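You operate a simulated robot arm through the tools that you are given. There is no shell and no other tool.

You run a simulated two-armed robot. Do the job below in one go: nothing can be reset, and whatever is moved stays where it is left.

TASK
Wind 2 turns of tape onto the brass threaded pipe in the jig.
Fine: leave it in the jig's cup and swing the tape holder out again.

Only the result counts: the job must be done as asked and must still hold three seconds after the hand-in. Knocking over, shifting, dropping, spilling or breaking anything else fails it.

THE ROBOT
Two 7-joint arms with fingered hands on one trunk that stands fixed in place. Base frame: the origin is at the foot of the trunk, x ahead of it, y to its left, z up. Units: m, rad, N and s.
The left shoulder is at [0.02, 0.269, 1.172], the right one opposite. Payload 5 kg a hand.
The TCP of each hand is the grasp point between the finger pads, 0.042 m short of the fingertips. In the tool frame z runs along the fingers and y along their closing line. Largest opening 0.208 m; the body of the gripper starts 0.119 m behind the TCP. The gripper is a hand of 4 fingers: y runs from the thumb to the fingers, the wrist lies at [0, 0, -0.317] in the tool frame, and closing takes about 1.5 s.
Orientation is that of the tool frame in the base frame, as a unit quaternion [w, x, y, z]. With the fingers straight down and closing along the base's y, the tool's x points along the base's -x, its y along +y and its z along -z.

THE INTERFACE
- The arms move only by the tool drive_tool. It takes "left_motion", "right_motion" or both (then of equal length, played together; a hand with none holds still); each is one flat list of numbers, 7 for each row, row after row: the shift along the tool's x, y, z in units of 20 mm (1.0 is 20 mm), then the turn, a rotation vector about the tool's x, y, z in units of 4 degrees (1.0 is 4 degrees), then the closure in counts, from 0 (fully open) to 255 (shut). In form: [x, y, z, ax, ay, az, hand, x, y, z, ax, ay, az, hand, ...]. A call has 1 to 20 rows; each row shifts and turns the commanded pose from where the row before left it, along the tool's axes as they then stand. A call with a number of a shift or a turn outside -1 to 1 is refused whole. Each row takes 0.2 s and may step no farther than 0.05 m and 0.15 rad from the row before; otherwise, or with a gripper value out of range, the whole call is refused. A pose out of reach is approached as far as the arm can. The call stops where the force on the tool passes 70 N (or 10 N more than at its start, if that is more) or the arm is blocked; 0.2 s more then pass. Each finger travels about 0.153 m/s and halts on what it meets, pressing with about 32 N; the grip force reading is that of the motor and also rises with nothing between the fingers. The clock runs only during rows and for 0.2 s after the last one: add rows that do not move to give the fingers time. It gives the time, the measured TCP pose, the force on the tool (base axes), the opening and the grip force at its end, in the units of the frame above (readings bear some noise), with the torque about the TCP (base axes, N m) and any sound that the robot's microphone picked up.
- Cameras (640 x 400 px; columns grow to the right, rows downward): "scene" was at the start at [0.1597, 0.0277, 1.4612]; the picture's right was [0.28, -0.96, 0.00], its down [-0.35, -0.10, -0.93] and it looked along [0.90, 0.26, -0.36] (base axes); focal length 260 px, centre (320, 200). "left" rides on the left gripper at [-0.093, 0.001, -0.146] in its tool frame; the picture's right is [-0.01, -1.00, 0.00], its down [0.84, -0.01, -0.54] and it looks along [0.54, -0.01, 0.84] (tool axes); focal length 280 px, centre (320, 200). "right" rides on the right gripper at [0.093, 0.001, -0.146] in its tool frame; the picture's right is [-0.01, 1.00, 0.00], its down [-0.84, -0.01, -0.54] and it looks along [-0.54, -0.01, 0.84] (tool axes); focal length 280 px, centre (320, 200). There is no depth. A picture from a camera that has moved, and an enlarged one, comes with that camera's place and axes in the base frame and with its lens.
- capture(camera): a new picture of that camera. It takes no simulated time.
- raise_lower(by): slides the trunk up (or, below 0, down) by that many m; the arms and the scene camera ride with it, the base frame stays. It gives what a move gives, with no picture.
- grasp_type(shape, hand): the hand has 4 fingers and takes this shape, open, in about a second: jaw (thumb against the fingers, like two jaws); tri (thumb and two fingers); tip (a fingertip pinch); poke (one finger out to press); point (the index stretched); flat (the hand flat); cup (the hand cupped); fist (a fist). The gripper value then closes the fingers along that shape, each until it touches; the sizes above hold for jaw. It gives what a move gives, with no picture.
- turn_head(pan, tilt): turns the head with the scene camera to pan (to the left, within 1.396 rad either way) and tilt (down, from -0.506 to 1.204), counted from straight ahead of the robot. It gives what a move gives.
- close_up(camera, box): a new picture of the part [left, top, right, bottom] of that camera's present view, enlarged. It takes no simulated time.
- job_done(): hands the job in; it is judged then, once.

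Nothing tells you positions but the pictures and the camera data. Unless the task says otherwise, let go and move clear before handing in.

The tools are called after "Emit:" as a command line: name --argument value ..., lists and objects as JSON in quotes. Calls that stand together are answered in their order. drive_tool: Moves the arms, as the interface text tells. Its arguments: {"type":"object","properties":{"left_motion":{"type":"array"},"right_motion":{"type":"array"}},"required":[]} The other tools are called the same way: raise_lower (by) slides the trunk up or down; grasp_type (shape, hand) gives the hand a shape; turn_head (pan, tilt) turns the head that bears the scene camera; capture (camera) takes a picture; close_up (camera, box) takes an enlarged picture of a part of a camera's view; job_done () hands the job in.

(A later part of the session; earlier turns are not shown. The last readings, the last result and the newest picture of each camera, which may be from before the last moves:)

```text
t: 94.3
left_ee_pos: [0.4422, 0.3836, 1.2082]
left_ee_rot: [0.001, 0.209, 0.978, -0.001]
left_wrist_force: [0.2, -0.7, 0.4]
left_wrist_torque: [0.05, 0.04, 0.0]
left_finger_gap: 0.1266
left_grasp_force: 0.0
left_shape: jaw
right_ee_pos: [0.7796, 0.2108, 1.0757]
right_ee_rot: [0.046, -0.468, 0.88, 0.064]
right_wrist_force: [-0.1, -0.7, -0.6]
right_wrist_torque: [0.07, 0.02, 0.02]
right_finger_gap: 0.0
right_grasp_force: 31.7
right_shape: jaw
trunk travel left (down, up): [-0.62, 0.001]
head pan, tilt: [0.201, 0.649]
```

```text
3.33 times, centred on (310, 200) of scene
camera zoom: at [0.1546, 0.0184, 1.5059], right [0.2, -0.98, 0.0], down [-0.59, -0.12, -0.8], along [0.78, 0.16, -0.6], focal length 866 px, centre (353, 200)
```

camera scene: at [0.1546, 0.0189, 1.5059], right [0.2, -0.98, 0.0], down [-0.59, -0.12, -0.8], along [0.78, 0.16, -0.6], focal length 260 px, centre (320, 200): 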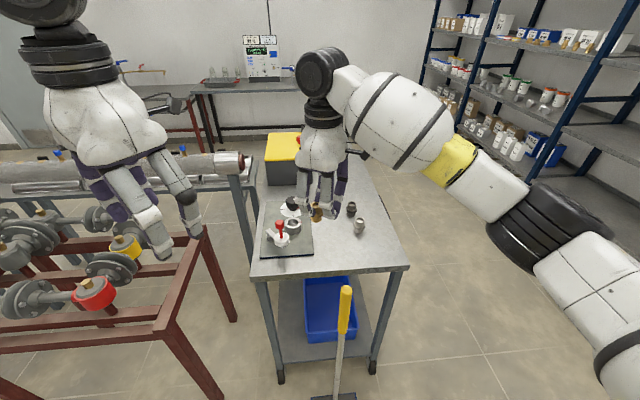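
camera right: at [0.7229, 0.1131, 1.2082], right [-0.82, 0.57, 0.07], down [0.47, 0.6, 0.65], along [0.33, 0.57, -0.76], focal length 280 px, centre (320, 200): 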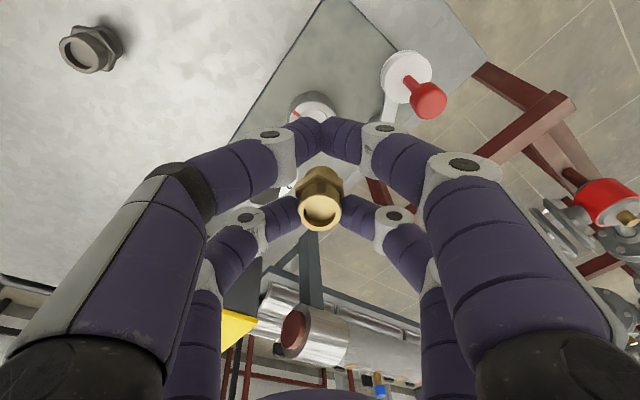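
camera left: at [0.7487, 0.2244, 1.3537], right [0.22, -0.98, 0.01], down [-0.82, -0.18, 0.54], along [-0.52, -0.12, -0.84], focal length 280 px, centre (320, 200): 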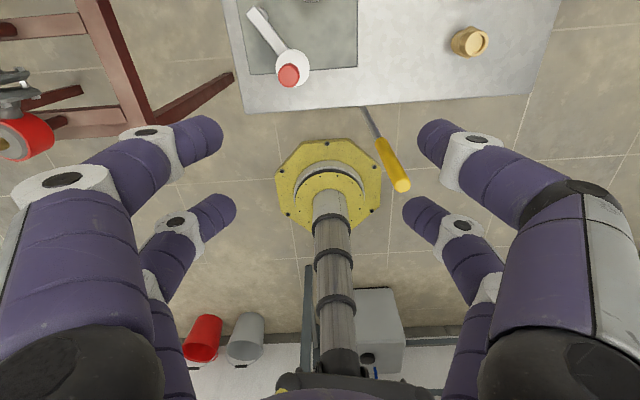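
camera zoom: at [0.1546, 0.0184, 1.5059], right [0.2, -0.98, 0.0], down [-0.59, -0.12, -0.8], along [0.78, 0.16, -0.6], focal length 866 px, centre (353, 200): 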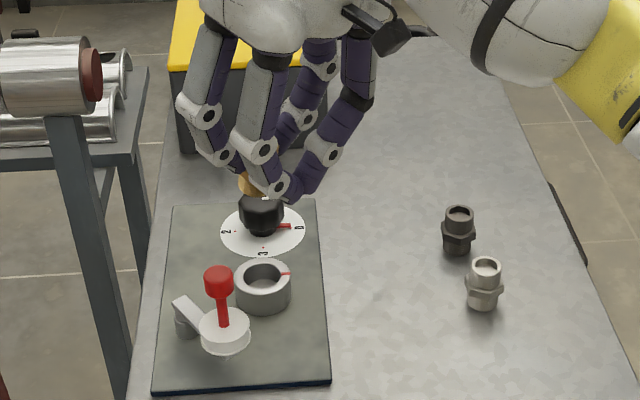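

The fitting is now directly above the cup according to the poses. I'll lower to about 3 cm above the rim and compare visually.

Emit:
drive_tool --right_motion '[0.102, -0.046, 0.893, 0, 0, 0, 255, 0.102, -0.046, 0.893, 0, 0, 0, 255, 0.102, -0.046, 0.893, 0, 0, 0, 255, 0.102, -0.046, 0.893, 0, 0, 0, 255, 0.102, -0.046, 0.893, 0, 0, 0, 255, 0, 0, 0, 0, 0, 0, 255]'

Emit:
close_up --camera "scene" --box '[265, 160, 345, 250]'

Emit:
capture --camera "right"

Emit:
capture --camera "left"

```text
t: 95.7
left_ee_pos: [0.4428, 0.3845, 1.2087]
left_ee_rot: [0.001, 0.209, 0.978, 0.0]
left_wrist_force: [-1.0, -0.3, 0.5]
left_wrist_torque: [-0.03, -0.05, -0.04]
left_finger_gap: 0.1271
left_grasp_force: 0.1
left_shape: jaw
right_ee_pos: [0.7785, 0.2152, 0.9873]
right_ee_rot: [0.046, -0.469, 0.88, 0.063]
right_wrist_force: [0.0, 1.1, -0.3]
right_wrist_torque: [-0.06, 0.0, -0.01]
right_finger_gap: 0.0001
right_grasp_force: 32.1
right_shape: jaw
trunk travel left (down, up): [-0.62, 0.001]
head pan, tilt: [0.201, 0.649]
```

```text
4.44 times, centred on (305, 205) of scene
camera zoom: at [0.1542, 0.0189, 1.506], right [0.2, -0.98, 0.0], down [-0.59, -0.12, -0.8], along [0.78, 0.16, -0.6], focal length 1154 px, centre (387, 178)
```

zoom: 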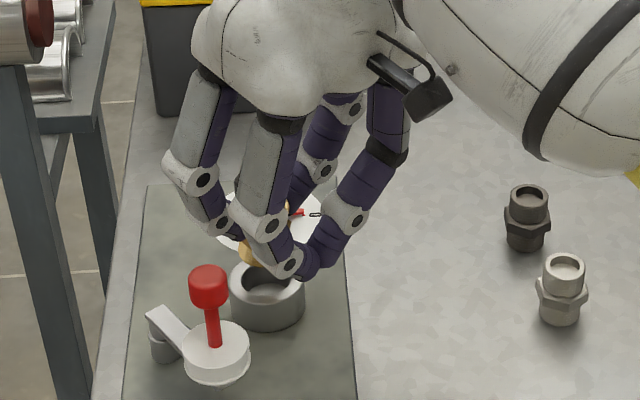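

```text
taken
camera right: at [0.7223, 0.1169, 1.1191], right [-0.82, 0.56, 0.07], down [0.47, 0.6, 0.65], along [0.33, 0.57, -0.76], focal length 280 px, centre (320, 200)
```

right: 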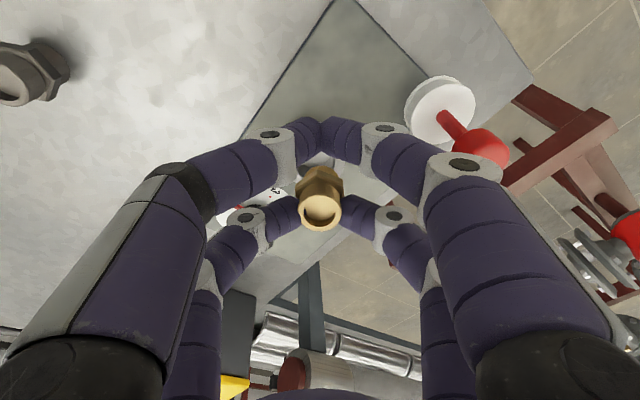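

```text
taken
camera left: at [0.5282, 0.3473, 1.3564], right [-0.4, -0.92, 0.0], down [-0.77, 0.33, 0.54], along [-0.49, 0.21, -0.84], focal length 280 px, centre (320, 200)
```

left: 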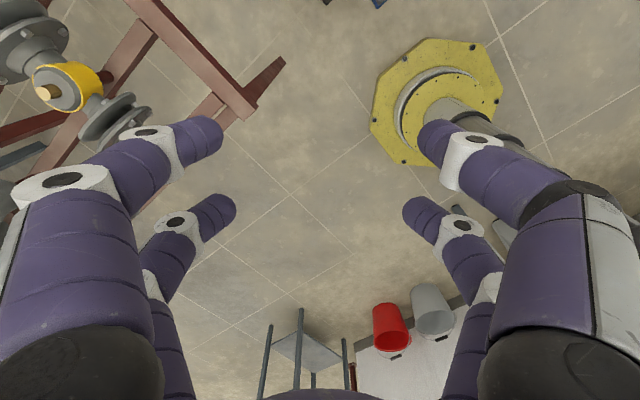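

I'll zoom in closely on the fitting above the cup from both cameras.

Emit:
close_up --camera "scene" --box '[300, 205, 340, 235]'

Emit:
close_up --camera "right" --box '[270, 130, 380, 240]'

Emit:
close_up --camera "scene" --box '[290, 195, 335, 235]'

```text
13.33 times, centred on (320, 220) of scene
camera zoom: at [0.1542, 0.0189, 1.506], right [0.2, -0.98, 0.0], down [-0.59, -0.12, -0.8], along [0.78, 0.16, -0.6], focal length 3463 px, centre (320, -67)
```

zoom: 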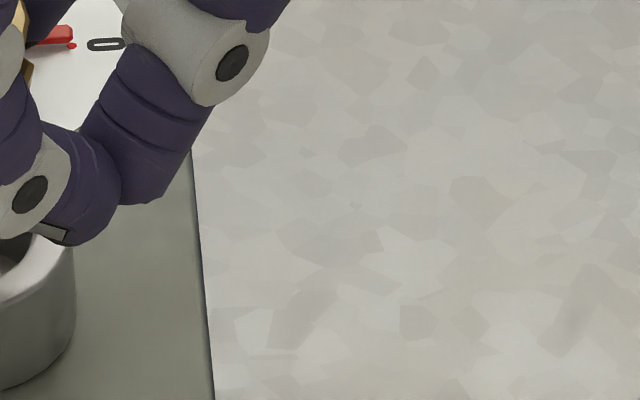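

```text
3.64 times, centred on (325, 185) of right
camera zoom: at [0.7223, 0.1169, 1.1191], right [-0.82, 0.56, 0.07], down [0.47, 0.6, 0.65], along [0.33, 0.57, -0.76], focal length 1020 px, centre (302, 254)
```

zoom: 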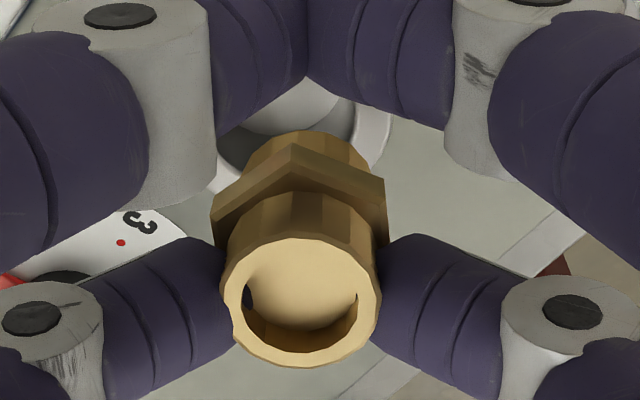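

```text
10.00 times, centred on (312, 215) of scene
camera zoom: at [0.1542, 0.0189, 1.506], right [0.2, -0.98, 0.0], down [-0.59, -0.12, -0.8], along [0.78, 0.16, -0.6], focal length 2598 px, centre (395, 50)
```

zoom: 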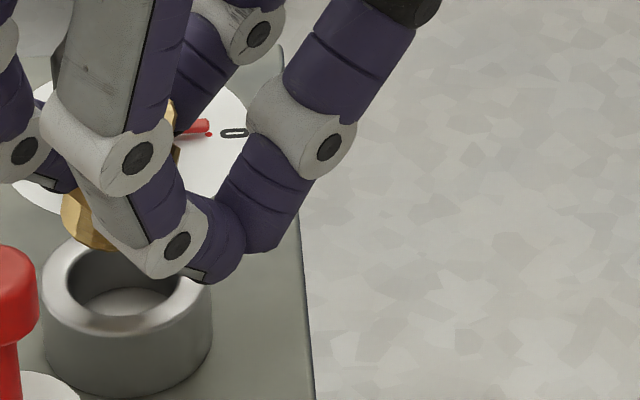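

The view and the pose numbers agree: the lower thread is centred over the hole to within about 2 mm, with the fitting leaning 9°. I'll lower in small steps and watch the force.

Emit:
drive_tool --right_motion '[0.058, -0.044, 0.578, 0, 0, 0, 255, 0.058, -0.044, 0.578, 0, 0, 0, 255, 0.058, -0.044, 0.578, 0, 0, 0, 255, 0, 0, 0, 0, 0, 0, 255]'

Emit:
close_up --camera "right" --box '[270, 130, 380, 240]'

Emit:
close_up --camera "scene" --box '[270, 185, 340, 250]'

```text
t: 96.7
left_ee_pos: [0.4426, 0.3832, 1.208]
left_ee_rot: [0.001, 0.209, 0.978, 0.0]
left_wrist_force: [-0.4, 0.4, 0.0]
left_wrist_torque: [-0.01, -0.03, -0.01]
left_finger_gap: 0.1269
left_grasp_force: 0.0
left_shape: jaw
right_ee_pos: [0.7812, 0.2162, 0.9505]
right_ee_rot: [0.046, -0.467, 0.881, 0.063]
right_wrist_force: [4.3, -2.8, -1.0]
right_wrist_torque: [-0.14, -0.22, -0.14]
right_finger_gap: 0.0001
right_grasp_force: 32.0
right_shape: jaw
trunk travel left (down, up): [-0.62, 0.001]
head pan, tilt: [0.201, 0.649]
```

```text
3.64 times, centred on (325, 185) of right
camera zoom: at [0.724, 0.1183, 1.0828], right [-0.82, 0.57, 0.07], down [0.47, 0.6, 0.65], along [0.33, 0.57, -0.76], focal length 1020 px, centre (302, 254)
```

zoom: 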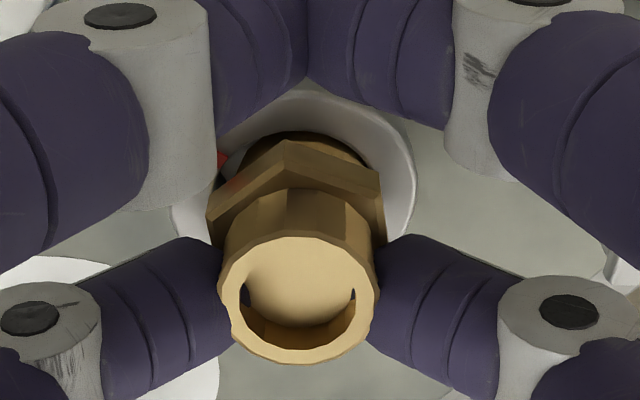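

```text
6.15 times, centred on (305, 218) of scene
camera zoom: at [0.1545, 0.0188, 1.5059], right [0.2, -0.98, 0.0], down [-0.59, -0.12, -0.8], along [0.78, 0.16, -0.6], focal length 1598 px, centre (412, 92)
```

zoom: 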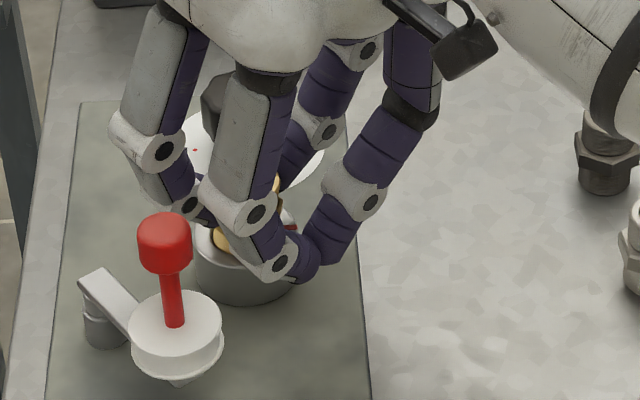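

The force (about 5 N sideways) and the picture show the lower thread touching the rim on its +y side. I'll shift about 3 mm toward −y and check the force before going further down.

Emit:
drive_tool --right_motion '[0.13, -0.06, -0.02, 0, 0, 0, 255, 0, 0, 0, 0, 0, 0, 255]'

Emit:
drive_tool --right_motion '[0.02, -0.01, 0.148, 0, 0, 0, 255, 0, 0, 0, 0, 0, 0, 255]'

Emit:
close_up --camera "right" --box '[270, 130, 380, 240]'

```text
t: 97.3
left_ee_pos: [0.4422, 0.3838, 1.2074]
left_ee_rot: [0.001, 0.21, 0.978, -0.001]
left_wrist_force: [-0.3, -0.7, -0.1]
left_wrist_torque: [0.0, -0.04, 0.02]
left_finger_gap: 0.1268
left_grasp_force: 0.0
left_shape: jaw
right_ee_pos: [0.7789, 0.2139, 0.9507]
right_ee_rot: [0.046, -0.468, 0.88, 0.063]
right_wrist_force: [1.6, 1.3, -0.8]
right_wrist_torque: [-0.02, -0.11, -0.02]
right_finger_gap: 0.0003
right_grasp_force: 31.8
right_shape: jaw
trunk travel left (down, up): [-0.62, 0.001]
head pan, tilt: [0.201, 0.649]
```

```text
t: 97.9
left_ee_pos: [0.4433, 0.3831, 1.2077]
left_ee_rot: [0.001, 0.209, 0.978, -0.001]
left_wrist_force: [0.2, 1.2, 1.1]
left_wrist_torque: [-0.03, -0.01, 0.03]
left_finger_gap: 0.1267
left_grasp_force: 0.2
left_shape: jaw
right_ee_pos: [0.7807, 0.2135, 0.9477]
right_ee_rot: [0.047, -0.468, 0.88, 0.063]
right_wrist_force: [0.1, 1.1, 0.0]
right_wrist_torque: [0.0, 0.03, -0.03]
right_finger_gap: 0.0002
right_grasp_force: 32.2
right_shape: jaw
trunk travel left (down, up): [-0.62, 0.001]
head pan, tilt: [0.201, 0.649]
```

```text
3.64 times, centred on (325, 185) of right
camera zoom: at [0.7239, 0.1162, 1.0804], right [-0.82, 0.56, 0.07], down [0.47, 0.6, 0.65], along [0.33, 0.57, -0.76], focal length 1020 px, centre (302, 254)
```

zoom: 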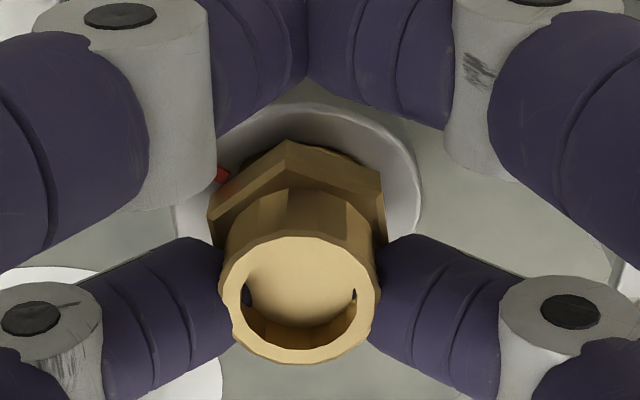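

The side force is gone and the lower thread is entering the hole. I'll continue down in small steps.

Emit:
drive_tool --right_motion '[0.02, -0.01, 0.148, 0, 0, 0, 255, 0.02, -0.01, 0.148, 0, 0, 0, 255, 0, 0, 0, 0, 0, 0, 255]'

Emit:
close_up --camera "right" --box '[270, 130, 380, 240]'

Emit:
close_up --camera "scene" --box '[270, 185, 340, 250]'

```text
t: 98.7
left_ee_pos: [0.4428, 0.3828, 1.2085]
left_ee_rot: [0.001, 0.21, 0.978, -0.001]
left_wrist_force: [0.3, -0.6, 0.1]
left_wrist_torque: [-0.01, 0.01, 0.01]
left_finger_gap: 0.127
left_grasp_force: 0.1
left_shape: jaw
right_ee_pos: [0.7798, 0.2147, 0.9435]
right_ee_rot: [0.047, -0.468, 0.88, 0.064]
right_wrist_force: [6.9, 4.0, 6.3]
right_wrist_torque: [0.23, -0.42, -0.16]
right_finger_gap: 0.0001
right_grasp_force: 31.7
right_shape: jaw
trunk travel left (down, up): [-0.62, 0.001]
head pan, tilt: [0.201, 0.649]
```

```text
3.64 times, centred on (325, 185) of right
camera zoom: at [0.7236, 0.1163, 1.0753], right [-0.82, 0.56, 0.07], down [0.47, 0.6, 0.65], along [0.33, 0.57, -0.76], focal length 1020 px, centre (302, 254)
```

zoom: 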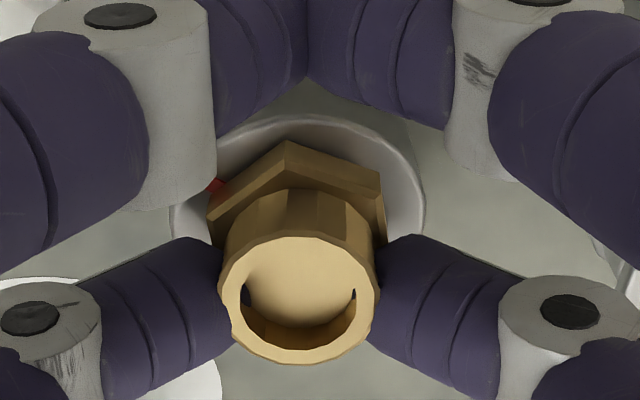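

```text
6.15 times, centred on (305, 218) of scene
camera zoom: at [0.1545, 0.0191, 1.506], right [0.2, -0.98, 0.0], down [-0.59, -0.12, -0.8], along [0.78, 0.16, -0.6], focal length 1598 px, centre (412, 92)
```

zoom: 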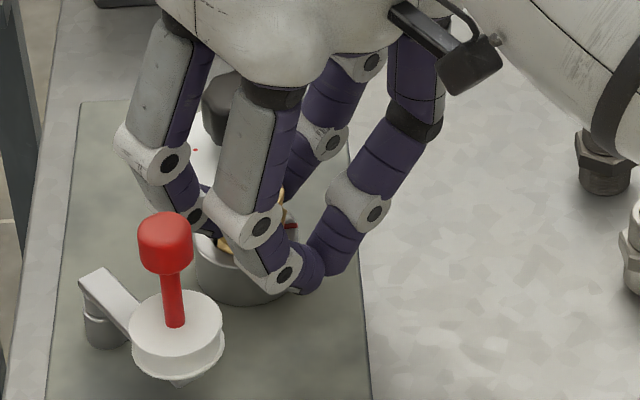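

The hex is now touching the rim (6 N upward), as expected with the 9° lean. I'll ease the side load by a millimetre and release slowly so it can settle flat into the cup.

Emit:
drive_tool --right_motion '[-0.045, -0.02, 0, 0, 0, 0, 255, 0, 0, 0, 0, 0, 0, 240, 0, 0, 0, 0, 0, 0, 228, 0, 0, 0, 0, 0, 0, 220, 0, 0, 0, 0, 0, 0, 216, 0, 0, 0, 0, 0, 0, 213, 0, 0, 0, 0, 0, 0, 210, 0, 0, 0, 0, 0, 0, 207, 0, 0, 0, 0, 0, 0, 203, 0, 0, 0, 0, 0, 0, 198, 0, 0, 0, 0, 0, 0, 192, 0, 0, 0, 0, 0, 0, 186, 0, 0, 0, 0, 0, 0, 186]'

Emit:
close_up --camera "right" --box '[250, 110, 390, 250]'

Emit:
close_up --camera "scene" --box '[270, 185, 340, 250]'

```text
t: 101.5
left_ee_pos: [0.4437, 0.3834, 1.2081]
left_ee_rot: [0.0, 0.209, 0.978, 0.0]
left_wrist_force: [0.2, 0.4, -0.4]
left_wrist_torque: [0.03, -0.03, -0.01]
left_finger_gap: 0.1269
left_grasp_force: 0.0
left_shape: jaw
right_ee_pos: [0.7817, 0.2132, 0.942]
right_ee_rot: [0.045, -0.468, 0.881, 0.063]
right_wrist_force: [10.7, -11.6, -3.4]
right_wrist_torque: [0.43, 0.25, 0.76]
right_finger_gap: 0.0535
right_grasp_force: 0.0
right_shape: jaw
trunk travel left (down, up): [-0.62, 0.001]
head pan, tilt: [0.201, 0.649]
```

```text
2.86 times, centred on (320, 180) of right
camera zoom: at [0.7255, 0.1151, 1.0743], right [-0.82, 0.57, 0.07], down [0.47, 0.6, 0.65], along [0.33, 0.57, -0.76], focal length 801 px, centre (320, 257)
```

zoom: 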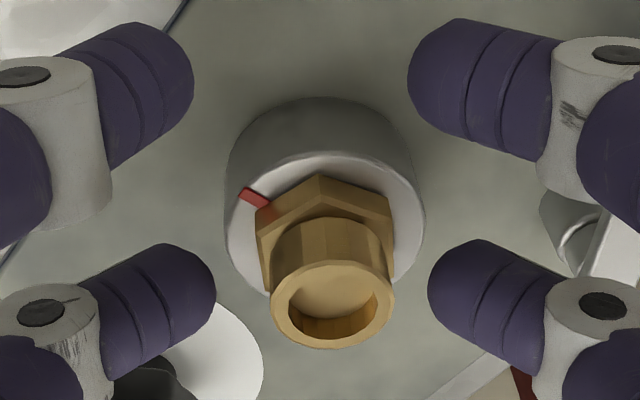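

```text
6.15 times, centred on (305, 218) of scene
camera zoom: at [0.1554, 0.0182, 1.5058], right [0.2, -0.98, 0.0], down [-0.59, -0.12, -0.8], along [0.78, 0.16, -0.6], focal length 1598 px, centre (412, 92)
```

zoom: 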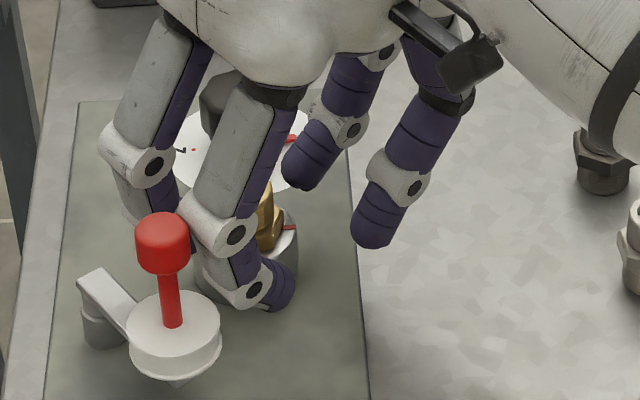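

The fitting dropped in and sits upright with its hex on the rim. A finger on the +y side is touching something (about 15 N), so I'll close the fingers slightly to relieve it before lifting.

Emit:
drive_tool --right_motion '[0, 0, 0, 0, 0, 0, 192, 0, 0, 0, 0, 0, 0, 197, 0, 0, 0, 0, 0, 0, 200, 0, 0, 0, 0, 0, 0, 200]'

Emit:
capture --camera "right"

Emit:
close_up --camera "scene" --box '[270, 185, 340, 250]'

```text
t: 102.5
left_ee_pos: [0.444, 0.3829, 1.2086]
left_ee_rot: [-0.001, 0.209, 0.978, 0.0]
left_wrist_force: [1.0, 0.7, 0.4]
left_wrist_torque: [0.01, 0.05, 0.02]
left_finger_gap: 0.1267
left_grasp_force: 0.0
left_shape: jaw
right_ee_pos: [0.7812, 0.2145, 0.9424]
right_ee_rot: [0.047, -0.469, 0.88, 0.062]
right_wrist_force: [5.2, -13.0, 2.3]
right_wrist_torque: [0.66, 0.39, 1.05]
right_finger_gap: 0.0444
right_grasp_force: 0.1
right_shape: jaw
trunk travel left (down, up): [-0.62, 0.001]
head pan, tilt: [0.201, 0.649]
```

```text
taken
camera right: at [0.7246, 0.1159, 1.075], right [-0.82, 0.56, 0.07], down [0.47, 0.6, 0.65], along [0.33, 0.57, -0.76], focal length 280 px, centre (320, 200)
```

right: 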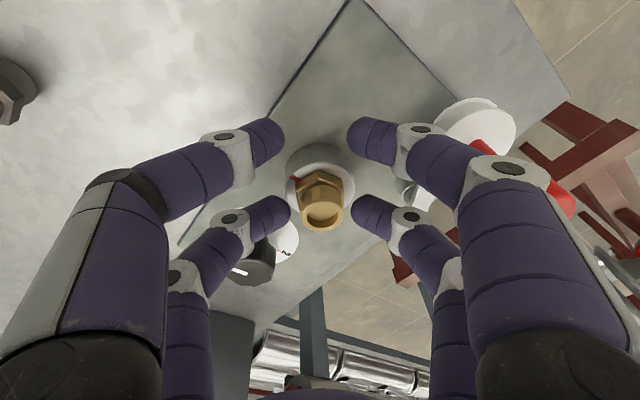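

```text
6.15 times, centred on (305, 218) of scene
camera zoom: at [0.1547, 0.018, 1.5059], right [0.2, -0.98, 0.0], down [-0.59, -0.12, -0.8], along [0.78, 0.16, -0.6], focal length 1598 px, centre (412, 92)
```

zoom: 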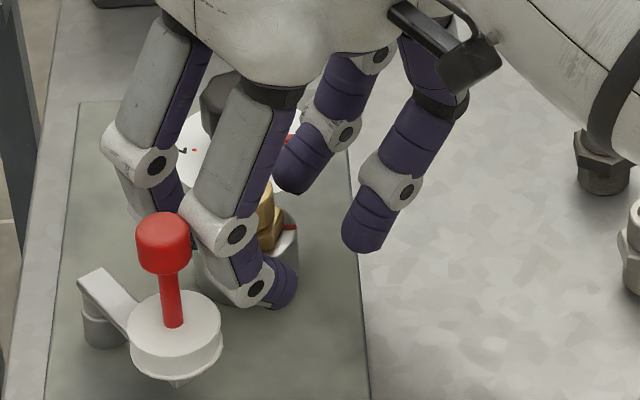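

The near finger on the +y side is resting against the red handle's cap. Retreating along the hand's own axis moves it away from the handle, so I'll shift 2 mm off and back out gently.

Emit:
drive_tool --right_motion '[0, -0.1, 0, 0, 0, 0, 200, 0, 0, -0.2, 0, 0, 0, 200, 0, 0, -0.3, 0, 0, 0, 200, 0, 0, -0.4, 0, 0, 0, 200, 0, 0, 0, 0, 0, 0, 200]'

Emit:
capture --camera "right"

Emit:
close_up --camera "scene" --box '[270, 175, 340, 250]'

```text
t: 103.7
left_ee_pos: [0.4424, 0.3818, 1.2078]
left_ee_rot: [0.0, 0.21, 0.978, -0.001]
left_wrist_force: [-0.2, 0.0, -0.1]
left_wrist_torque: [-0.04, 0.02, 0.02]
left_finger_gap: 0.127
left_grasp_force: 0.0
left_shape: jaw
right_ee_pos: [0.7828, 0.211, 0.9605]
right_ee_rot: [0.046, -0.468, 0.88, 0.063]
right_wrist_force: [-0.5, 0.8, -0.1]
right_wrist_torque: [-0.02, -0.02, -0.04]
right_finger_gap: 0.0452
right_grasp_force: 0.1
right_shape: jaw
trunk travel left (down, up): [-0.62, 0.001]
head pan, tilt: [0.201, 0.649]
```

```text
taken
camera right: at [0.7256, 0.1136, 1.0925], right [-0.82, 0.56, 0.07], down [0.47, 0.6, 0.65], along [0.33, 0.57, -0.76], focal length 280 px, centre (320, 200)
```

right: 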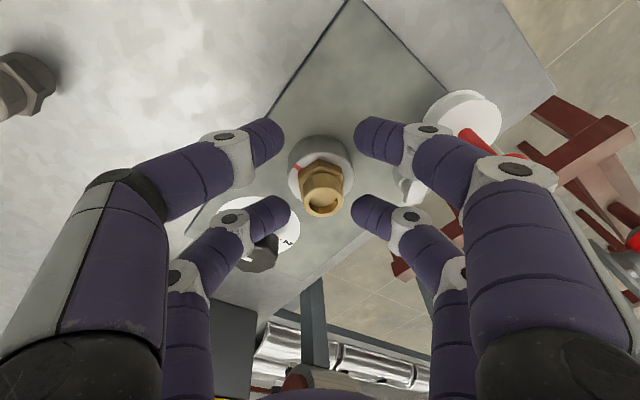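

```text
5.33 times, centred on (305, 212) of scene
camera zoom: at [0.1546, 0.0191, 1.5059], right [0.2, -0.98, 0.0], down [-0.59, -0.12, -0.8], along [0.78, 0.16, -0.6], focal length 1385 px, centre (400, 133)
```

zoom: 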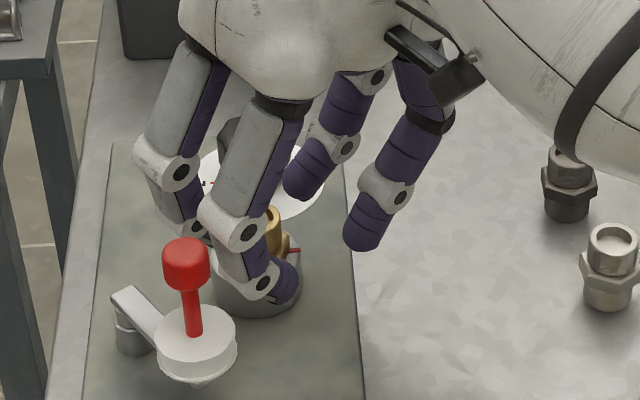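

The contact is gone and the fitting stays upright. I'll back out fully and move the right hand away to see the jig.

Emit:
drive_tool --right_motion '[0, 0, -0.8, 0, 0, 0, 200, 0, 0, -1, 0, 0, 0, 200, 0, 0, -1, 0, 0, 0, 200, 0, 0, -1, 0, 0, 0, 200, 0, 0, -1, 0, 0, 0, 200, 0.9, 0.1, -0.3, 0, 0, 0, 200, 0.9, 0.1, -0.3, 0, 0, 0, 200, 0.9, 0.1, -0.3, 0, 0, 0, 200, 0.9, 0.1, -0.3, 0, 0, 0, 200, 0.9, 0.1, -0.3, 0, 0, 0, 200, 0.9, 0.1, -0.3, 0, 0, 0, 200]'

Emit:
turn_head --pan 0.3 --tilt 0.7

Emit:
capture --camera "scene"

Emit:
capture --camera "right"

Emit:
close_up --camera "scene" --box '[270, 170, 350, 240]'

```text
t: 106.1
left_ee_pos: [0.4421, 0.3834, 1.2079]
left_ee_rot: [0.001, 0.21, 0.978, 0.0]
left_wrist_force: [-0.7, -0.7, -0.3]
left_wrist_torque: [0.06, -0.03, 0.02]
left_finger_gap: 0.1268
left_grasp_force: 0.1
left_shape: jaw
right_ee_pos: [0.7093, 0.1066, 1.076]
right_ee_rot: [0.046, -0.469, 0.88, 0.063]
right_wrist_force: [0.2, -0.3, -0.1]
right_wrist_torque: [0.04, -0.02, -0.01]
right_finger_gap: 0.0451
right_grasp_force: 0.2
right_shape: jaw
trunk travel left (down, up): [-0.62, 0.001]
head pan, tilt: [0.201, 0.649]
```

```text
t: 106.8
left_ee_pos: [0.443, 0.383, 1.208]
left_ee_rot: [0.001, 0.209, 0.978, -0.001]
left_wrist_force: [-0.2, 0.6, 0.0]
left_wrist_torque: [0.01, 0.0, 0.0]
left_finger_gap: 0.1268
left_grasp_force: 0.1
left_shape: jaw
right_ee_pos: [0.7078, 0.1076, 1.0764]
right_ee_rot: [0.047, -0.469, 0.88, 0.064]
right_wrist_force: [0.0, -0.4, 0.2]
right_wrist_torque: [0.02, -0.04, 0.01]
right_finger_gap: 0.0451
right_grasp_force: 0.1
right_shape: jaw
trunk travel left (down, up): [-0.62, 0.001]
head pan, tilt: [0.3, 0.7]
```

```text
taken
camera scene: at [0.1505, 0.0266, 1.5016], right [0.3, -0.96, 0.0], down [-0.62, -0.19, -0.77], along [0.73, 0.23, -0.64], focal length 260 px, centre (320, 200)
```

scene: 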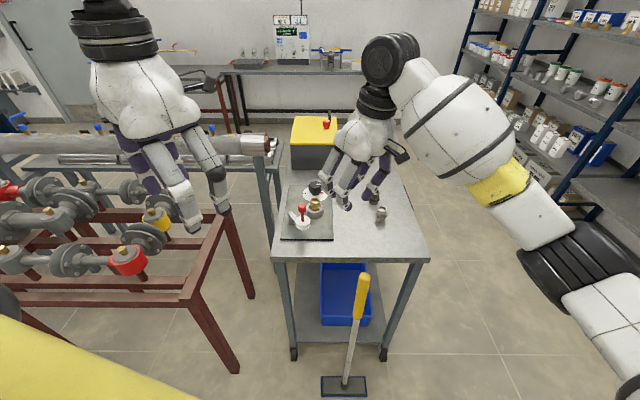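

```text
taken
camera right: at [0.6524, 0.0098, 1.208], right [-0.82, 0.56, 0.07], down [0.47, 0.6, 0.65], along [0.33, 0.57, -0.76], focal length 280 px, centre (320, 200)
```

right: 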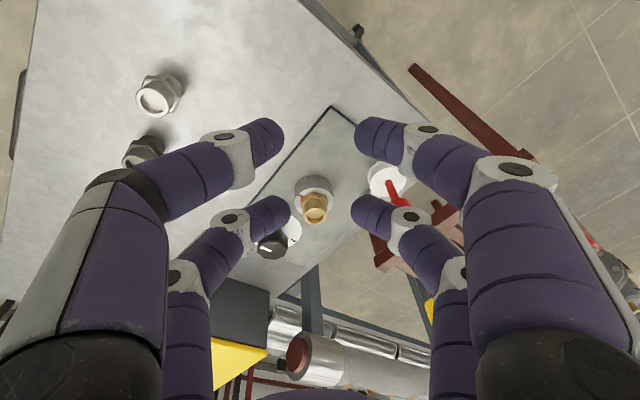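

```text
5.71 times, centred on (310, 205) of scene
camera zoom: at [0.1505, 0.0266, 1.5016], right [0.3, -0.96, 0.0], down [-0.62, -0.19, -0.77], along [0.73, 0.23, -0.64], focal length 1484 px, centre (377, 171)
```

zoom: 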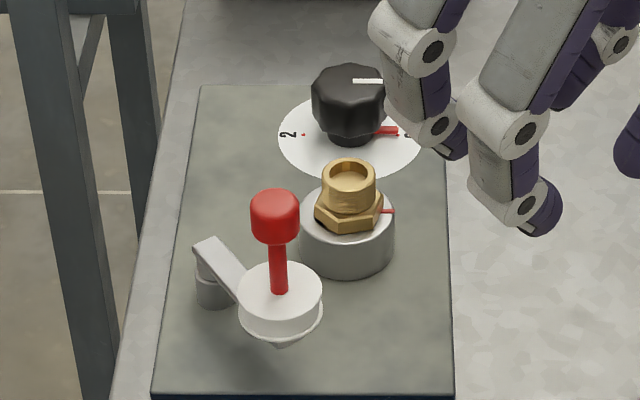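

The brass fitting sits squarely on the cup, and everything else is where it was. Next I'll move the right hand well away and bring the left hand over toward the jig to check its reach to the handle and the knob.

Emit:
drive_tool --right_motion '[0.98, -0.266, -0.327, 0, 0, 0, 200, 0.98, -0.266, -0.327, 0, 0, 0, 200, 0.98, -0.266, -0.327, 0, 0, 0, 200, 0.98, -0.266, -0.327, 0, 0, 0, 200, 0.98, -0.266, -0.327, 0, 0, 0, 200, 0.98, -0.266, -0.327, 0, 0, 0, 200, 0.98, -0.266, -0.327, 0, 0, 0, 200, 0.98, -0.266, -0.327, 0, 0, 0, 200, 0.98, -0.266, -0.327, 0, 0, 0, 200, 0.98, -0.266, -0.327, 0, 0, 0, 200, 0.98, -0.266, -0.327, 0, 0, 0, 200, 0.98, -0.266, -0.327, 0, 0, 0, 200, 0.98, -0.266, -0.327, 0, 0, 0, 200, 0.98, -0.266, -0.327, 0, 0, 0, 200]'

Emit:
drive_tool --left_motion '[-1, 0.4, 0.3, 0, 0, 0, 100, -1, 0.4, 0.3, 0, 0, 0, 100, -1, 0.4, 0.3, 0, 0, 0, 100, -1, 0.4, 0.3, 0, 0, 0, 100, -1, 0.4, 0.3, 0, 0, 0, 100, -1, 0.4, 0.3, 0, 0, 0, 100, -1, 0.4, 0.3, 0, 0, 0, 100, -1, 0.4, 0.3, 0, 0, 0, 100, -1, 0.4, 0.3, 0, 0, 0, 100, -1, 0.4, 0.3, 0, 0, 0, 100]'

```text
t: 109.8
left_ee_pos: [0.4411, 0.384, 1.208]
left_ee_rot: [0.001, 0.21, 0.978, 0.0]
left_wrist_force: [0.4, 0.0, 0.7]
left_wrist_torque: [0.08, -0.01, 0.03]
left_finger_gap: 0.1267
left_grasp_force: 0.0
left_shape: jaw
right_ee_pos: [0.6144, -0.1724, 1.1228]
right_ee_rot: [0.047, -0.468, 0.88, 0.063]
right_wrist_force: [0.5, 0.6, 0.5]
right_wrist_torque: [0.03, -0.04, -0.01]
right_finger_gap: 0.0452
right_grasp_force: 0.1
right_shape: jaw
trunk travel left (down, up): [-0.62, 0.001]
head pan, tilt: [0.3, 0.7]
```

```text
t: 112.0
left_ee_pos: [0.6593, 0.374, 1.1476]
left_ee_rot: [0.0, 0.209, 0.978, -0.001]
left_wrist_force: [0.4, -0.9, -1.6]
left_wrist_torque: [0.01, 0.06, 0.0]
left_finger_gap: 0.1268
left_grasp_force: 0.1
left_shape: jaw
right_ee_pos: [0.6166, -0.1705, 1.1233]
right_ee_rot: [0.046, -0.468, 0.88, 0.064]
right_wrist_force: [0.9, -0.4, -0.2]
right_wrist_torque: [0.01, 0.08, -0.03]
right_finger_gap: 0.0452
right_grasp_force: 0.1
right_shape: jaw
trunk travel left (down, up): [-0.62, 0.001]
head pan, tilt: [0.3, 0.7]
```

Both arms moved freely. Now I'll test the left hand's reach to a point above the knob (about (0.90, 0.277)).

Emit:
drive_tool --left_motion '[-0.998, 0.038, 0.3, 0, 0, 0, 100, -0.998, 0.038, 0.3, 0, 0, 0, 100, -0.998, 0.038, 0.3, 0, 0, 0, 100, -0.998, 0.038, 0.3, 0, 0, 0, 100, -0.998, 0.038, 0.3, 0, 0, 0, 100, -0.998, 0.038, 0.3, 0, 0, 0, 100, -0.998, 0.038, 0.3, 0, 0, 0, 100, -0.998, 0.038, 0.3, 0, 0, 0, 100]'

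Emit:
drive_tool --left_motion '[-0.998, 0.038, 0.3, 0, 0, 0, 100, -0.998, 0.038, 0.3, 0, 0, 0, 100, -0.998, 0.038, 0.3, 0, 0, 0, 100, -0.998, 0.038, 0.3, 0, 0, 0, 100, -0.998, 0.038, 0.3, 0, 0, 0, 100]'

Emit:
capture --camera "scene"

Emit:
capture --camera "left"

```text
t: 113.8
left_ee_pos: [0.8072, 0.3166, 1.1003]
left_ee_rot: [0.002, 0.209, 0.978, -0.001]
left_wrist_force: [0.7, 0.1, -0.2]
left_wrist_torque: [-0.07, 0.04, -0.02]
left_finger_gap: 0.1266
left_grasp_force: 0.1
left_shape: jaw
right_ee_pos: [0.6151, -0.1707, 1.1215]
right_ee_rot: [0.047, -0.468, 0.88, 0.063]
right_wrist_force: [-0.3, 0.2, -0.1]
right_wrist_torque: [-0.01, 0.09, 0.01]
right_finger_gap: 0.0448
right_grasp_force: 0.1
right_shape: jaw
trunk travel left (down, up): [-0.62, 0.001]
head pan, tilt: [0.3, 0.7]
```

```text
t: 115.0
left_ee_pos: [0.8215, 0.3355, 1.0716]
left_ee_rot: [0.003, 0.209, 0.978, -0.001]
left_wrist_force: [0.3, 0.5, 0.1]
left_wrist_torque: [-0.03, 0.04, 0.03]
left_finger_gap: 0.1269
left_grasp_force: 0.1
left_shape: jaw
left hand out of reach, approached as far as the arm can: row 1, 2, 3, 4, 5
right_ee_pos: [0.6159, -0.17, 1.1229]
right_ee_rot: [0.046, -0.469, 0.88, 0.063]
right_wrist_force: [-0.4, -0.1, 0.0]
right_wrist_torque: [-0.02, 0.03, 0.01]
right_finger_gap: 0.0449
right_grasp_force: 0.1
right_shape: jaw
trunk travel left (down, up): [-0.62, 0.001]
head pan, tilt: [0.3, 0.7]
```

```text
taken
camera scene: at [0.151, 0.027, 1.5015], right [0.3, -0.96, 0.0], down [-0.62, -0.19, -0.76], along [0.73, 0.23, -0.64], focal length 260 px, centre (320, 200)
```

scene: 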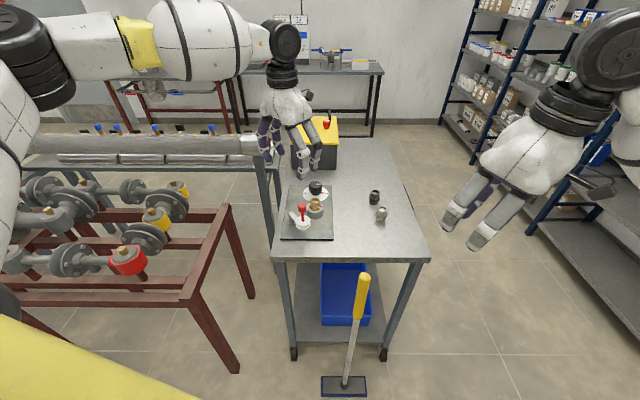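

```text
taken
camera left: at [0.9062, 0.2992, 1.2197], right [-0.4, -0.92, 0.0], down [-0.78, 0.34, 0.53], along [-0.49, 0.21, -0.85], focal length 280 px, centre (320, 200)
```

left: 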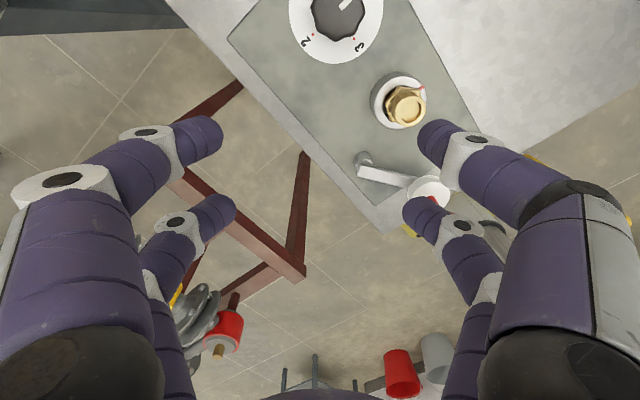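

The left arm stalls at about (0.82, 0.335), short of the knob, with its elbow held high and outward. I'll try to reset its posture by pulling back, dipping low in the free space in front of the robot, and coming forward again.

Emit:
drive_tool --left_motion '[0.973, -0.436, -0.1, 0, 0, 0, 100, 0.973, -0.436, -0.1, 0, 0, 0, 100, 0.973, -0.436, -0.1, 0, 0, 0, 100, 0.973, -0.436, -0.1, 0, 0, 0, 100, 0.973, -0.436, -0.1, 0, 0, 0, 100, 0.973, -0.436, -0.1, 0, 0, 0, 100, 0.973, -0.436, -0.1, 0, 0, 0, 100, 0.973, -0.436, -0.1, 0, 0, 0, 100, 0.973, -0.436, -0.1, 0, 0, 0, 100, 0.973, -0.436, -0.1, 0, 0, 0, 100, 0.973, -0.436, -0.1, 0, 0, 0, 100, 0.973, -0.436, -0.1, 0, 0, 0, 100, 0.973, -0.436, -0.1, 0, 0, 0, 100, 0.973, -0.436, -0.1, 0, 0, 0, 100, 0.973, -0.436, -0.1, 0, 0, 0, 100, 0.973, -0.436, -0.1, 0, 0, 0, 100]'

Emit:
turn_head --pan 0.75 --tilt 0.55

Emit:
capture --camera "scene"

Emit:
capture --camera "left"

```text
t: 118.3
left_ee_pos: [0.4814, 0.3356, 1.1045]
left_ee_rot: [0.001, 0.21, 0.978, 0.0]
left_wrist_force: [0.4, -0.3, -0.3]
left_wrist_torque: [-0.03, -0.08, 0.01]
left_finger_gap: 0.1269
left_grasp_force: 0.1
left_shape: jaw
right_ee_pos: [0.6151, -0.1715, 1.1228]
right_ee_rot: [0.047, -0.469, 0.88, 0.063]
right_wrist_force: [-0.7, 1.2, 0.4]
right_wrist_torque: [-0.02, -0.08, -0.03]
right_finger_gap: 0.0451
right_grasp_force: 0.0
right_shape: jaw
trunk travel left (down, up): [-0.62, 0.001]
head pan, tilt: [0.3, 0.7]
```

```text
t: 119.2
left_ee_pos: [0.4816, 0.3356, 1.1029]
left_ee_rot: [0.0, 0.209, 0.978, -0.001]
left_wrist_force: [0.2, -1.1, -0.1]
left_wrist_torque: [0.03, 0.01, 0.0]
left_finger_gap: 0.1269
left_grasp_force: 0.1
left_shape: jaw
right_ee_pos: [0.6148, -0.1704, 1.1231]
right_ee_rot: [0.046, -0.469, 0.88, 0.063]
right_wrist_force: [0.8, 0.8, -0.1]
right_wrist_torque: [0.0, 0.06, -0.01]
right_finger_gap: 0.045
right_grasp_force: 0.0
right_shape: jaw
trunk travel left (down, up): [-0.62, 0.001]
head pan, tilt: [0.75, 0.55]
```

```text
taken
camera scene: at [0.1355, 0.0628, 1.5146], right [0.68, -0.73, 0.0], down [-0.38, -0.36, -0.85], along [0.62, 0.58, -0.52], focal length 260 px, centre (320, 200)
```

scene: 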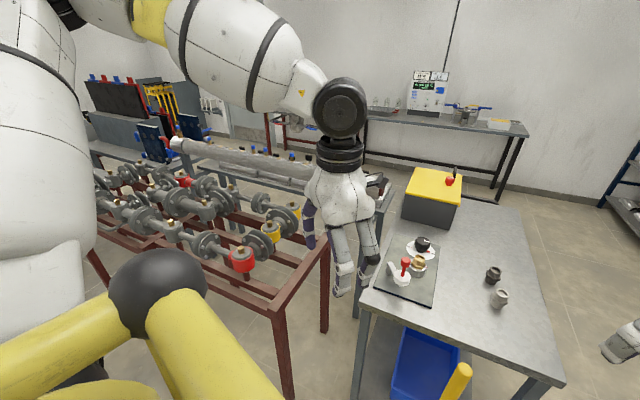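

```text
taken
camera left: at [0.5674, 0.2991, 1.2511], right [-0.4, -0.92, 0.0], down [-0.77, 0.33, 0.54], along [-0.49, 0.21, -0.84], focal length 280 px, centre (320, 200)
```

left: 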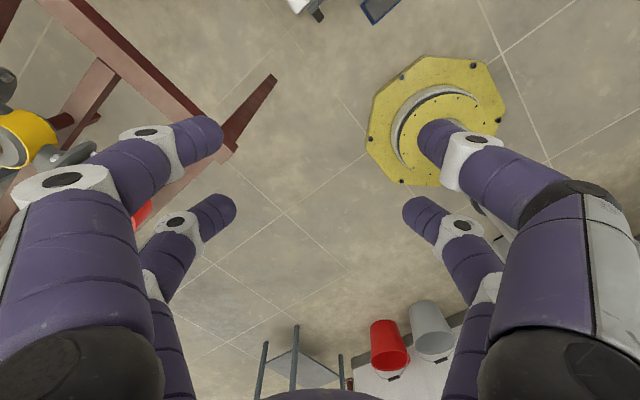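

The left elbow is up high, which probably drives a forearm joint to its limit. Leaning the hand sideways and back may let the elbow swing down; I'll try a 40° inward lean here in free space and watch.

Emit:
drive_tool --left_motion '[0, 0, 0, 1, 0, 0, 100, 0, 0, 0, 1, 0, 0, 100, 0, 0, 0, 1, 0, 0, 100, 0, 0, 0, 1, 0, 0, 100, 0, 0, 0, 1, 0, 0, 100, 0, 0, 0, 1, 0, 0, 100, 0, 0, 0, 1, 0, 0, 100, 0, 0, 0, 1, 0, 0, 100, 0, 0, 0, 1, 0, 0, 100, 0, 0, 0, 1, 0, 0, 100]'

Emit:
capture --camera "scene"

```text
t: 121.5
left_ee_pos: [0.4793, 0.3356, 1.1034]
left_ee_rot: [-0.072, 0.197, 0.918, -0.336]
left_wrist_force: [-0.4, 0.7, -0.5]
left_wrist_torque: [-0.02, 0.03, 0.01]
left_finger_gap: 0.1267
left_grasp_force: 0.0
left_shape: jaw
right_ee_pos: [0.615, -0.1692, 1.1227]
right_ee_rot: [0.046, -0.469, 0.88, 0.062]
right_wrist_force: [1.0, 0.3, -0.1]
right_wrist_torque: [-0.05, 0.06, 0.0]
right_finger_gap: 0.045
right_grasp_force: 0.0
right_shape: jaw
trunk travel left (down, up): [-0.62, 0.001]
head pan, tilt: [0.75, 0.55]
```

```text
taken
camera scene: at [0.1353, 0.0633, 1.5146], right [0.68, -0.73, 0.0], down [-0.38, -0.36, -0.85], along [0.62, 0.58, -0.52], focal length 260 px, centre (320, 200)
```

scene: 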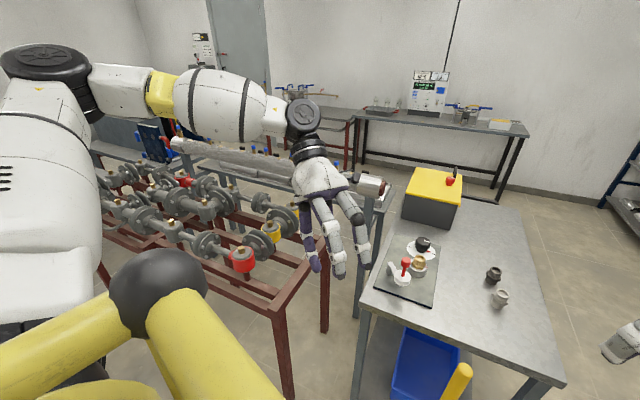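

Interesting: leaning inward dropped the elbow a lot. I'll lean it further, then straighten it again and see whether the elbow stays lower.

Emit:
drive_tool --left_motion '[0, 0, 0, -1, 0, 0, 100, 0, 0, 0, -1, 0, 0, 100, 0, 0, 0, -1, 0, 0, 100, 0, 0, 0, -1, 0, 0, 100, 0, 0, 0, -1, 0, 0, 100, 0, 0, 0, -1, 0, 0, 100, 0, 0, 0, -1, 0, 0, 100, 0, 0, 0, -1, 0, 0, 100, 0, 0, 0, -1, 0, 0, 100, 0, 0, 0, -1, 0, 0, 100]'

Emit:
capture --camera "scene"

```text
t: 123.7
left_ee_pos: [0.4804, 0.3346, 1.1037]
left_ee_rot: [0.001, 0.21, 0.978, -0.001]
left_wrist_force: [1.1, -1.7, -0.1]
left_wrist_torque: [0.09, 0.02, -0.03]
left_finger_gap: 0.127
left_grasp_force: 0.0
left_shape: jaw
right_ee_pos: [0.6148, -0.1718, 1.1226]
right_ee_rot: [0.047, -0.469, 0.88, 0.063]
right_wrist_force: [-0.3, -0.7, -0.1]
right_wrist_torque: [0.1, -0.01, 0.02]
right_finger_gap: 0.0451
right_grasp_force: 0.0
right_shape: jaw
trunk travel left (down, up): [-0.62, 0.001]
head pan, tilt: [0.75, 0.55]
```

```text
taken
camera scene: at [0.135, 0.062, 1.5148], right [0.68, -0.73, 0.0], down [-0.38, -0.36, -0.85], along [0.62, 0.58, -0.52], focal length 260 px, centre (320, 200)
```

scene: 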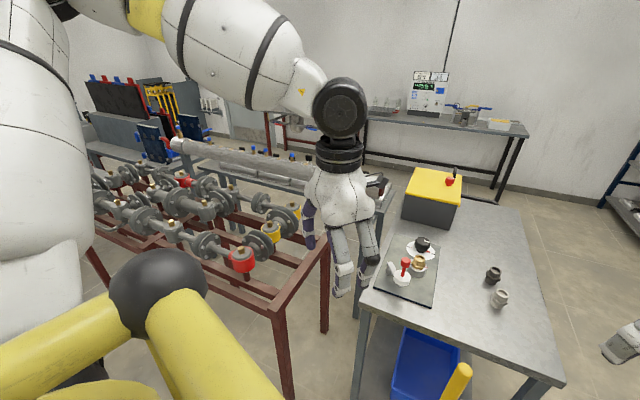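

The arm's posture simply depends on the hand pose, so path tricks won't help. But the stated reach is larger near the work surface, so I'll square up the hand's yaw and approach the knob area lower, along the jig's left side.

Emit:
drive_tool --left_motion '[0, 0, 0, 0, 0, -1, 100, 0, 0, 0, 0, 0, -1, 100, 0, 0, 0, 0, 0, -1, 100, 0, 0, 0, 0, 0, -1, 100, 0, 0, 0, 0, 0, -1, 100, 0, 0, 0, 0, 0, -1, 100, -1, 0.32, 0.14, 0, 0, 0, 100, -1, 0.32, 0.14, 0, 0, 0, 100, -1, 0.32, 0.14, 0, 0, 0, 100, -1, 0.32, 0.14, 0, 0, 0, 100, -1, 0.32, 0.14, 0, 0, 0, 100, -1, 0.32, 0.14, 0, 0, 0, 100, -1, 0.32, 0.14, 0, 0, 0, 100]'

Emit:
drive_tool --left_motion '[-1, 0, 0.33, 0, 0, 0, 100, -1, 0, 0.33, 0, 0, 0, 100, -1, 0, 0.33, 0, 0, 0, 100, -1, 0, 0.33, 0, 0, 0, 100, -1, 0, 0.33, 0, 0, 0, 100, -1, 0, 0.33, 0, 0, 0, 100, -1, 0, 0.33, 0, 0, 0, 100, -1, 0, 0.33, 0, 0, 0, 100, -1, 0, 0.33, 0, 0, 0, 100]'

Emit:
turn_head --pan 0.35 --tilt 0.65

Emit:
capture --camera "scene"

```text
t: 126.5
left_ee_pos: [0.6209, 0.3793, 1.083]
left_ee_rot: [-0.001, 0.001, 1.0, 0.0]
left_wrist_force: [0.8, -0.6, -0.1]
left_wrist_torque: [-0.02, 0.04, 0.0]
left_finger_gap: 0.1267
left_grasp_force: 0.0
left_shape: jaw
right_ee_pos: [0.6165, -0.1691, 1.1226]
right_ee_rot: [0.046, -0.469, 0.88, 0.063]
right_wrist_force: [-0.3, 0.1, -0.1]
right_wrist_torque: [-0.03, 0.06, 0.05]
right_finger_gap: 0.045
right_grasp_force: 0.0
right_shape: jaw
trunk travel left (down, up): [-0.62, 0.001]
head pan, tilt: [0.75, 0.55]
```

```text
t: 128.4
left_ee_pos: [0.8013, 0.3795, 1.0237]
left_ee_rot: [0.0, 0.002, 1.0, -0.001]
left_wrist_force: [0.8, 0.2, -0.6]
left_wrist_torque: [-0.05, 0.1, -0.02]
left_finger_gap: 0.1268
left_grasp_force: 0.0
left_shape: jaw
right_ee_pos: [0.6162, -0.1703, 1.1221]
right_ee_rot: [0.046, -0.469, 0.88, 0.063]
right_wrist_force: [0.8, 0.4, -0.2]
right_wrist_torque: [-0.04, 0.05, -0.03]
right_finger_gap: 0.0452
right_grasp_force: 0.1
right_shape: jaw
trunk travel left (down, up): [-0.62, 0.001]
head pan, tilt: [0.75, 0.55]
```

```text
t: 129.3
left_ee_pos: [0.7999, 0.3785, 1.0247]
left_ee_rot: [0.0, 0.002, 1.0, 0.0]
left_wrist_force: [0.6, -0.2, 0.6]
left_wrist_torque: [0.0, -0.04, 0.03]
left_finger_gap: 0.1265
left_grasp_force: 0.0
left_shape: jaw
right_ee_pos: [0.6149, -0.1697, 1.124]
right_ee_rot: [0.046, -0.469, 0.88, 0.063]
right_wrist_force: [-0.4, -0.3, 0.4]
right_wrist_torque: [-0.05, -0.01, -0.02]
right_finger_gap: 0.0454
right_grasp_force: 0.1
right_shape: jaw
trunk travel left (down, up): [-0.62, 0.001]
head pan, tilt: [0.351, 0.649]
```

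```text
taken
camera scene: at [0.1508, 0.0315, 1.5059], right [0.34, -0.94, 0.0], down [-0.57, -0.21, -0.8], along [0.75, 0.27, -0.6], focal length 260 px, centre (320, 200)
```

scene: 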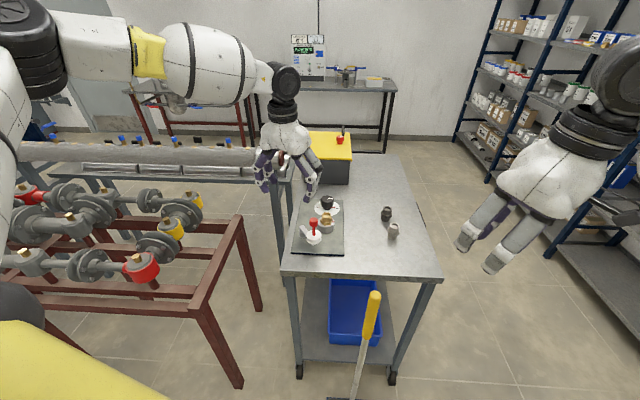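

At (0.80, 0.38, 1.02) there's no problem. I'll continue forward and in toward the knob.

Emit:
drive_tool --left_motion '[-1, -0.3, 0.3, 0, 0, 0, 100, -1, -0.3, 0.3, 0, 0, 0, 100, -1, -0.3, 0.3, 0, 0, 0, 100, -0.8, -0.3, 0.3, 0, 0, 0, 100]'

Emit:
drive_tool --left_motion '[-0.4, -0.7, 0.2, 0, 0, 0, 100, -0.4, -0.7, 0.2, 0, 0, 0, 100, -0.4, -0.7, 0.2, 0, 0, 0, 100]'

```text
t: 130.3
left_ee_pos: [0.8386, 0.3749, 1.0092]
left_ee_rot: [0.002, 0.003, 1.0, -0.002]
left_wrist_force: [0.4, 0.3, 0.7]
left_wrist_torque: [0.05, -0.04, 0.03]
left_finger_gap: 0.1268
left_grasp_force: 0.0
left_shape: jaw
left hand out of reach, approached as far as the arm can: row 2, 3, 4
right_ee_pos: [0.614, -0.1693, 1.1239]
right_ee_rot: [0.046, -0.469, 0.88, 0.063]
right_wrist_force: [-0.1, -0.2, 0.7]
right_wrist_torque: [-0.02, -0.08, 0.01]
right_finger_gap: 0.0451
right_grasp_force: 0.1
right_shape: jaw
trunk travel left (down, up): [-0.62, 0.001]
head pan, tilt: [0.351, 0.649]
```

```text
t: 131.1
left_ee_pos: [0.8249, 0.3546, 1.0057]
left_ee_rot: [0.002, 0.002, 1.0, -0.001]
left_wrist_force: [0.4, -0.1, 0.8]
left_wrist_torque: [0.03, -0.06, 0.03]
left_finger_gap: 0.1268
left_grasp_force: 0.0
left_shape: jaw
left hand out of reach, approached as far as the arm can: row 1, 2, 3
right_ee_pos: [0.6163, -0.1711, 1.1234]
right_ee_rot: [0.046, -0.469, 0.88, 0.063]
right_wrist_force: [0.0, 0.8, -0.3]
right_wrist_torque: [0.03, -0.03, -0.01]
right_finger_gap: 0.0451
right_grasp_force: 0.0
right_shape: jaw
trunk travel left (down, up): [-0.62, 0.001]
head pan, tilt: [0.351, 0.649]
```

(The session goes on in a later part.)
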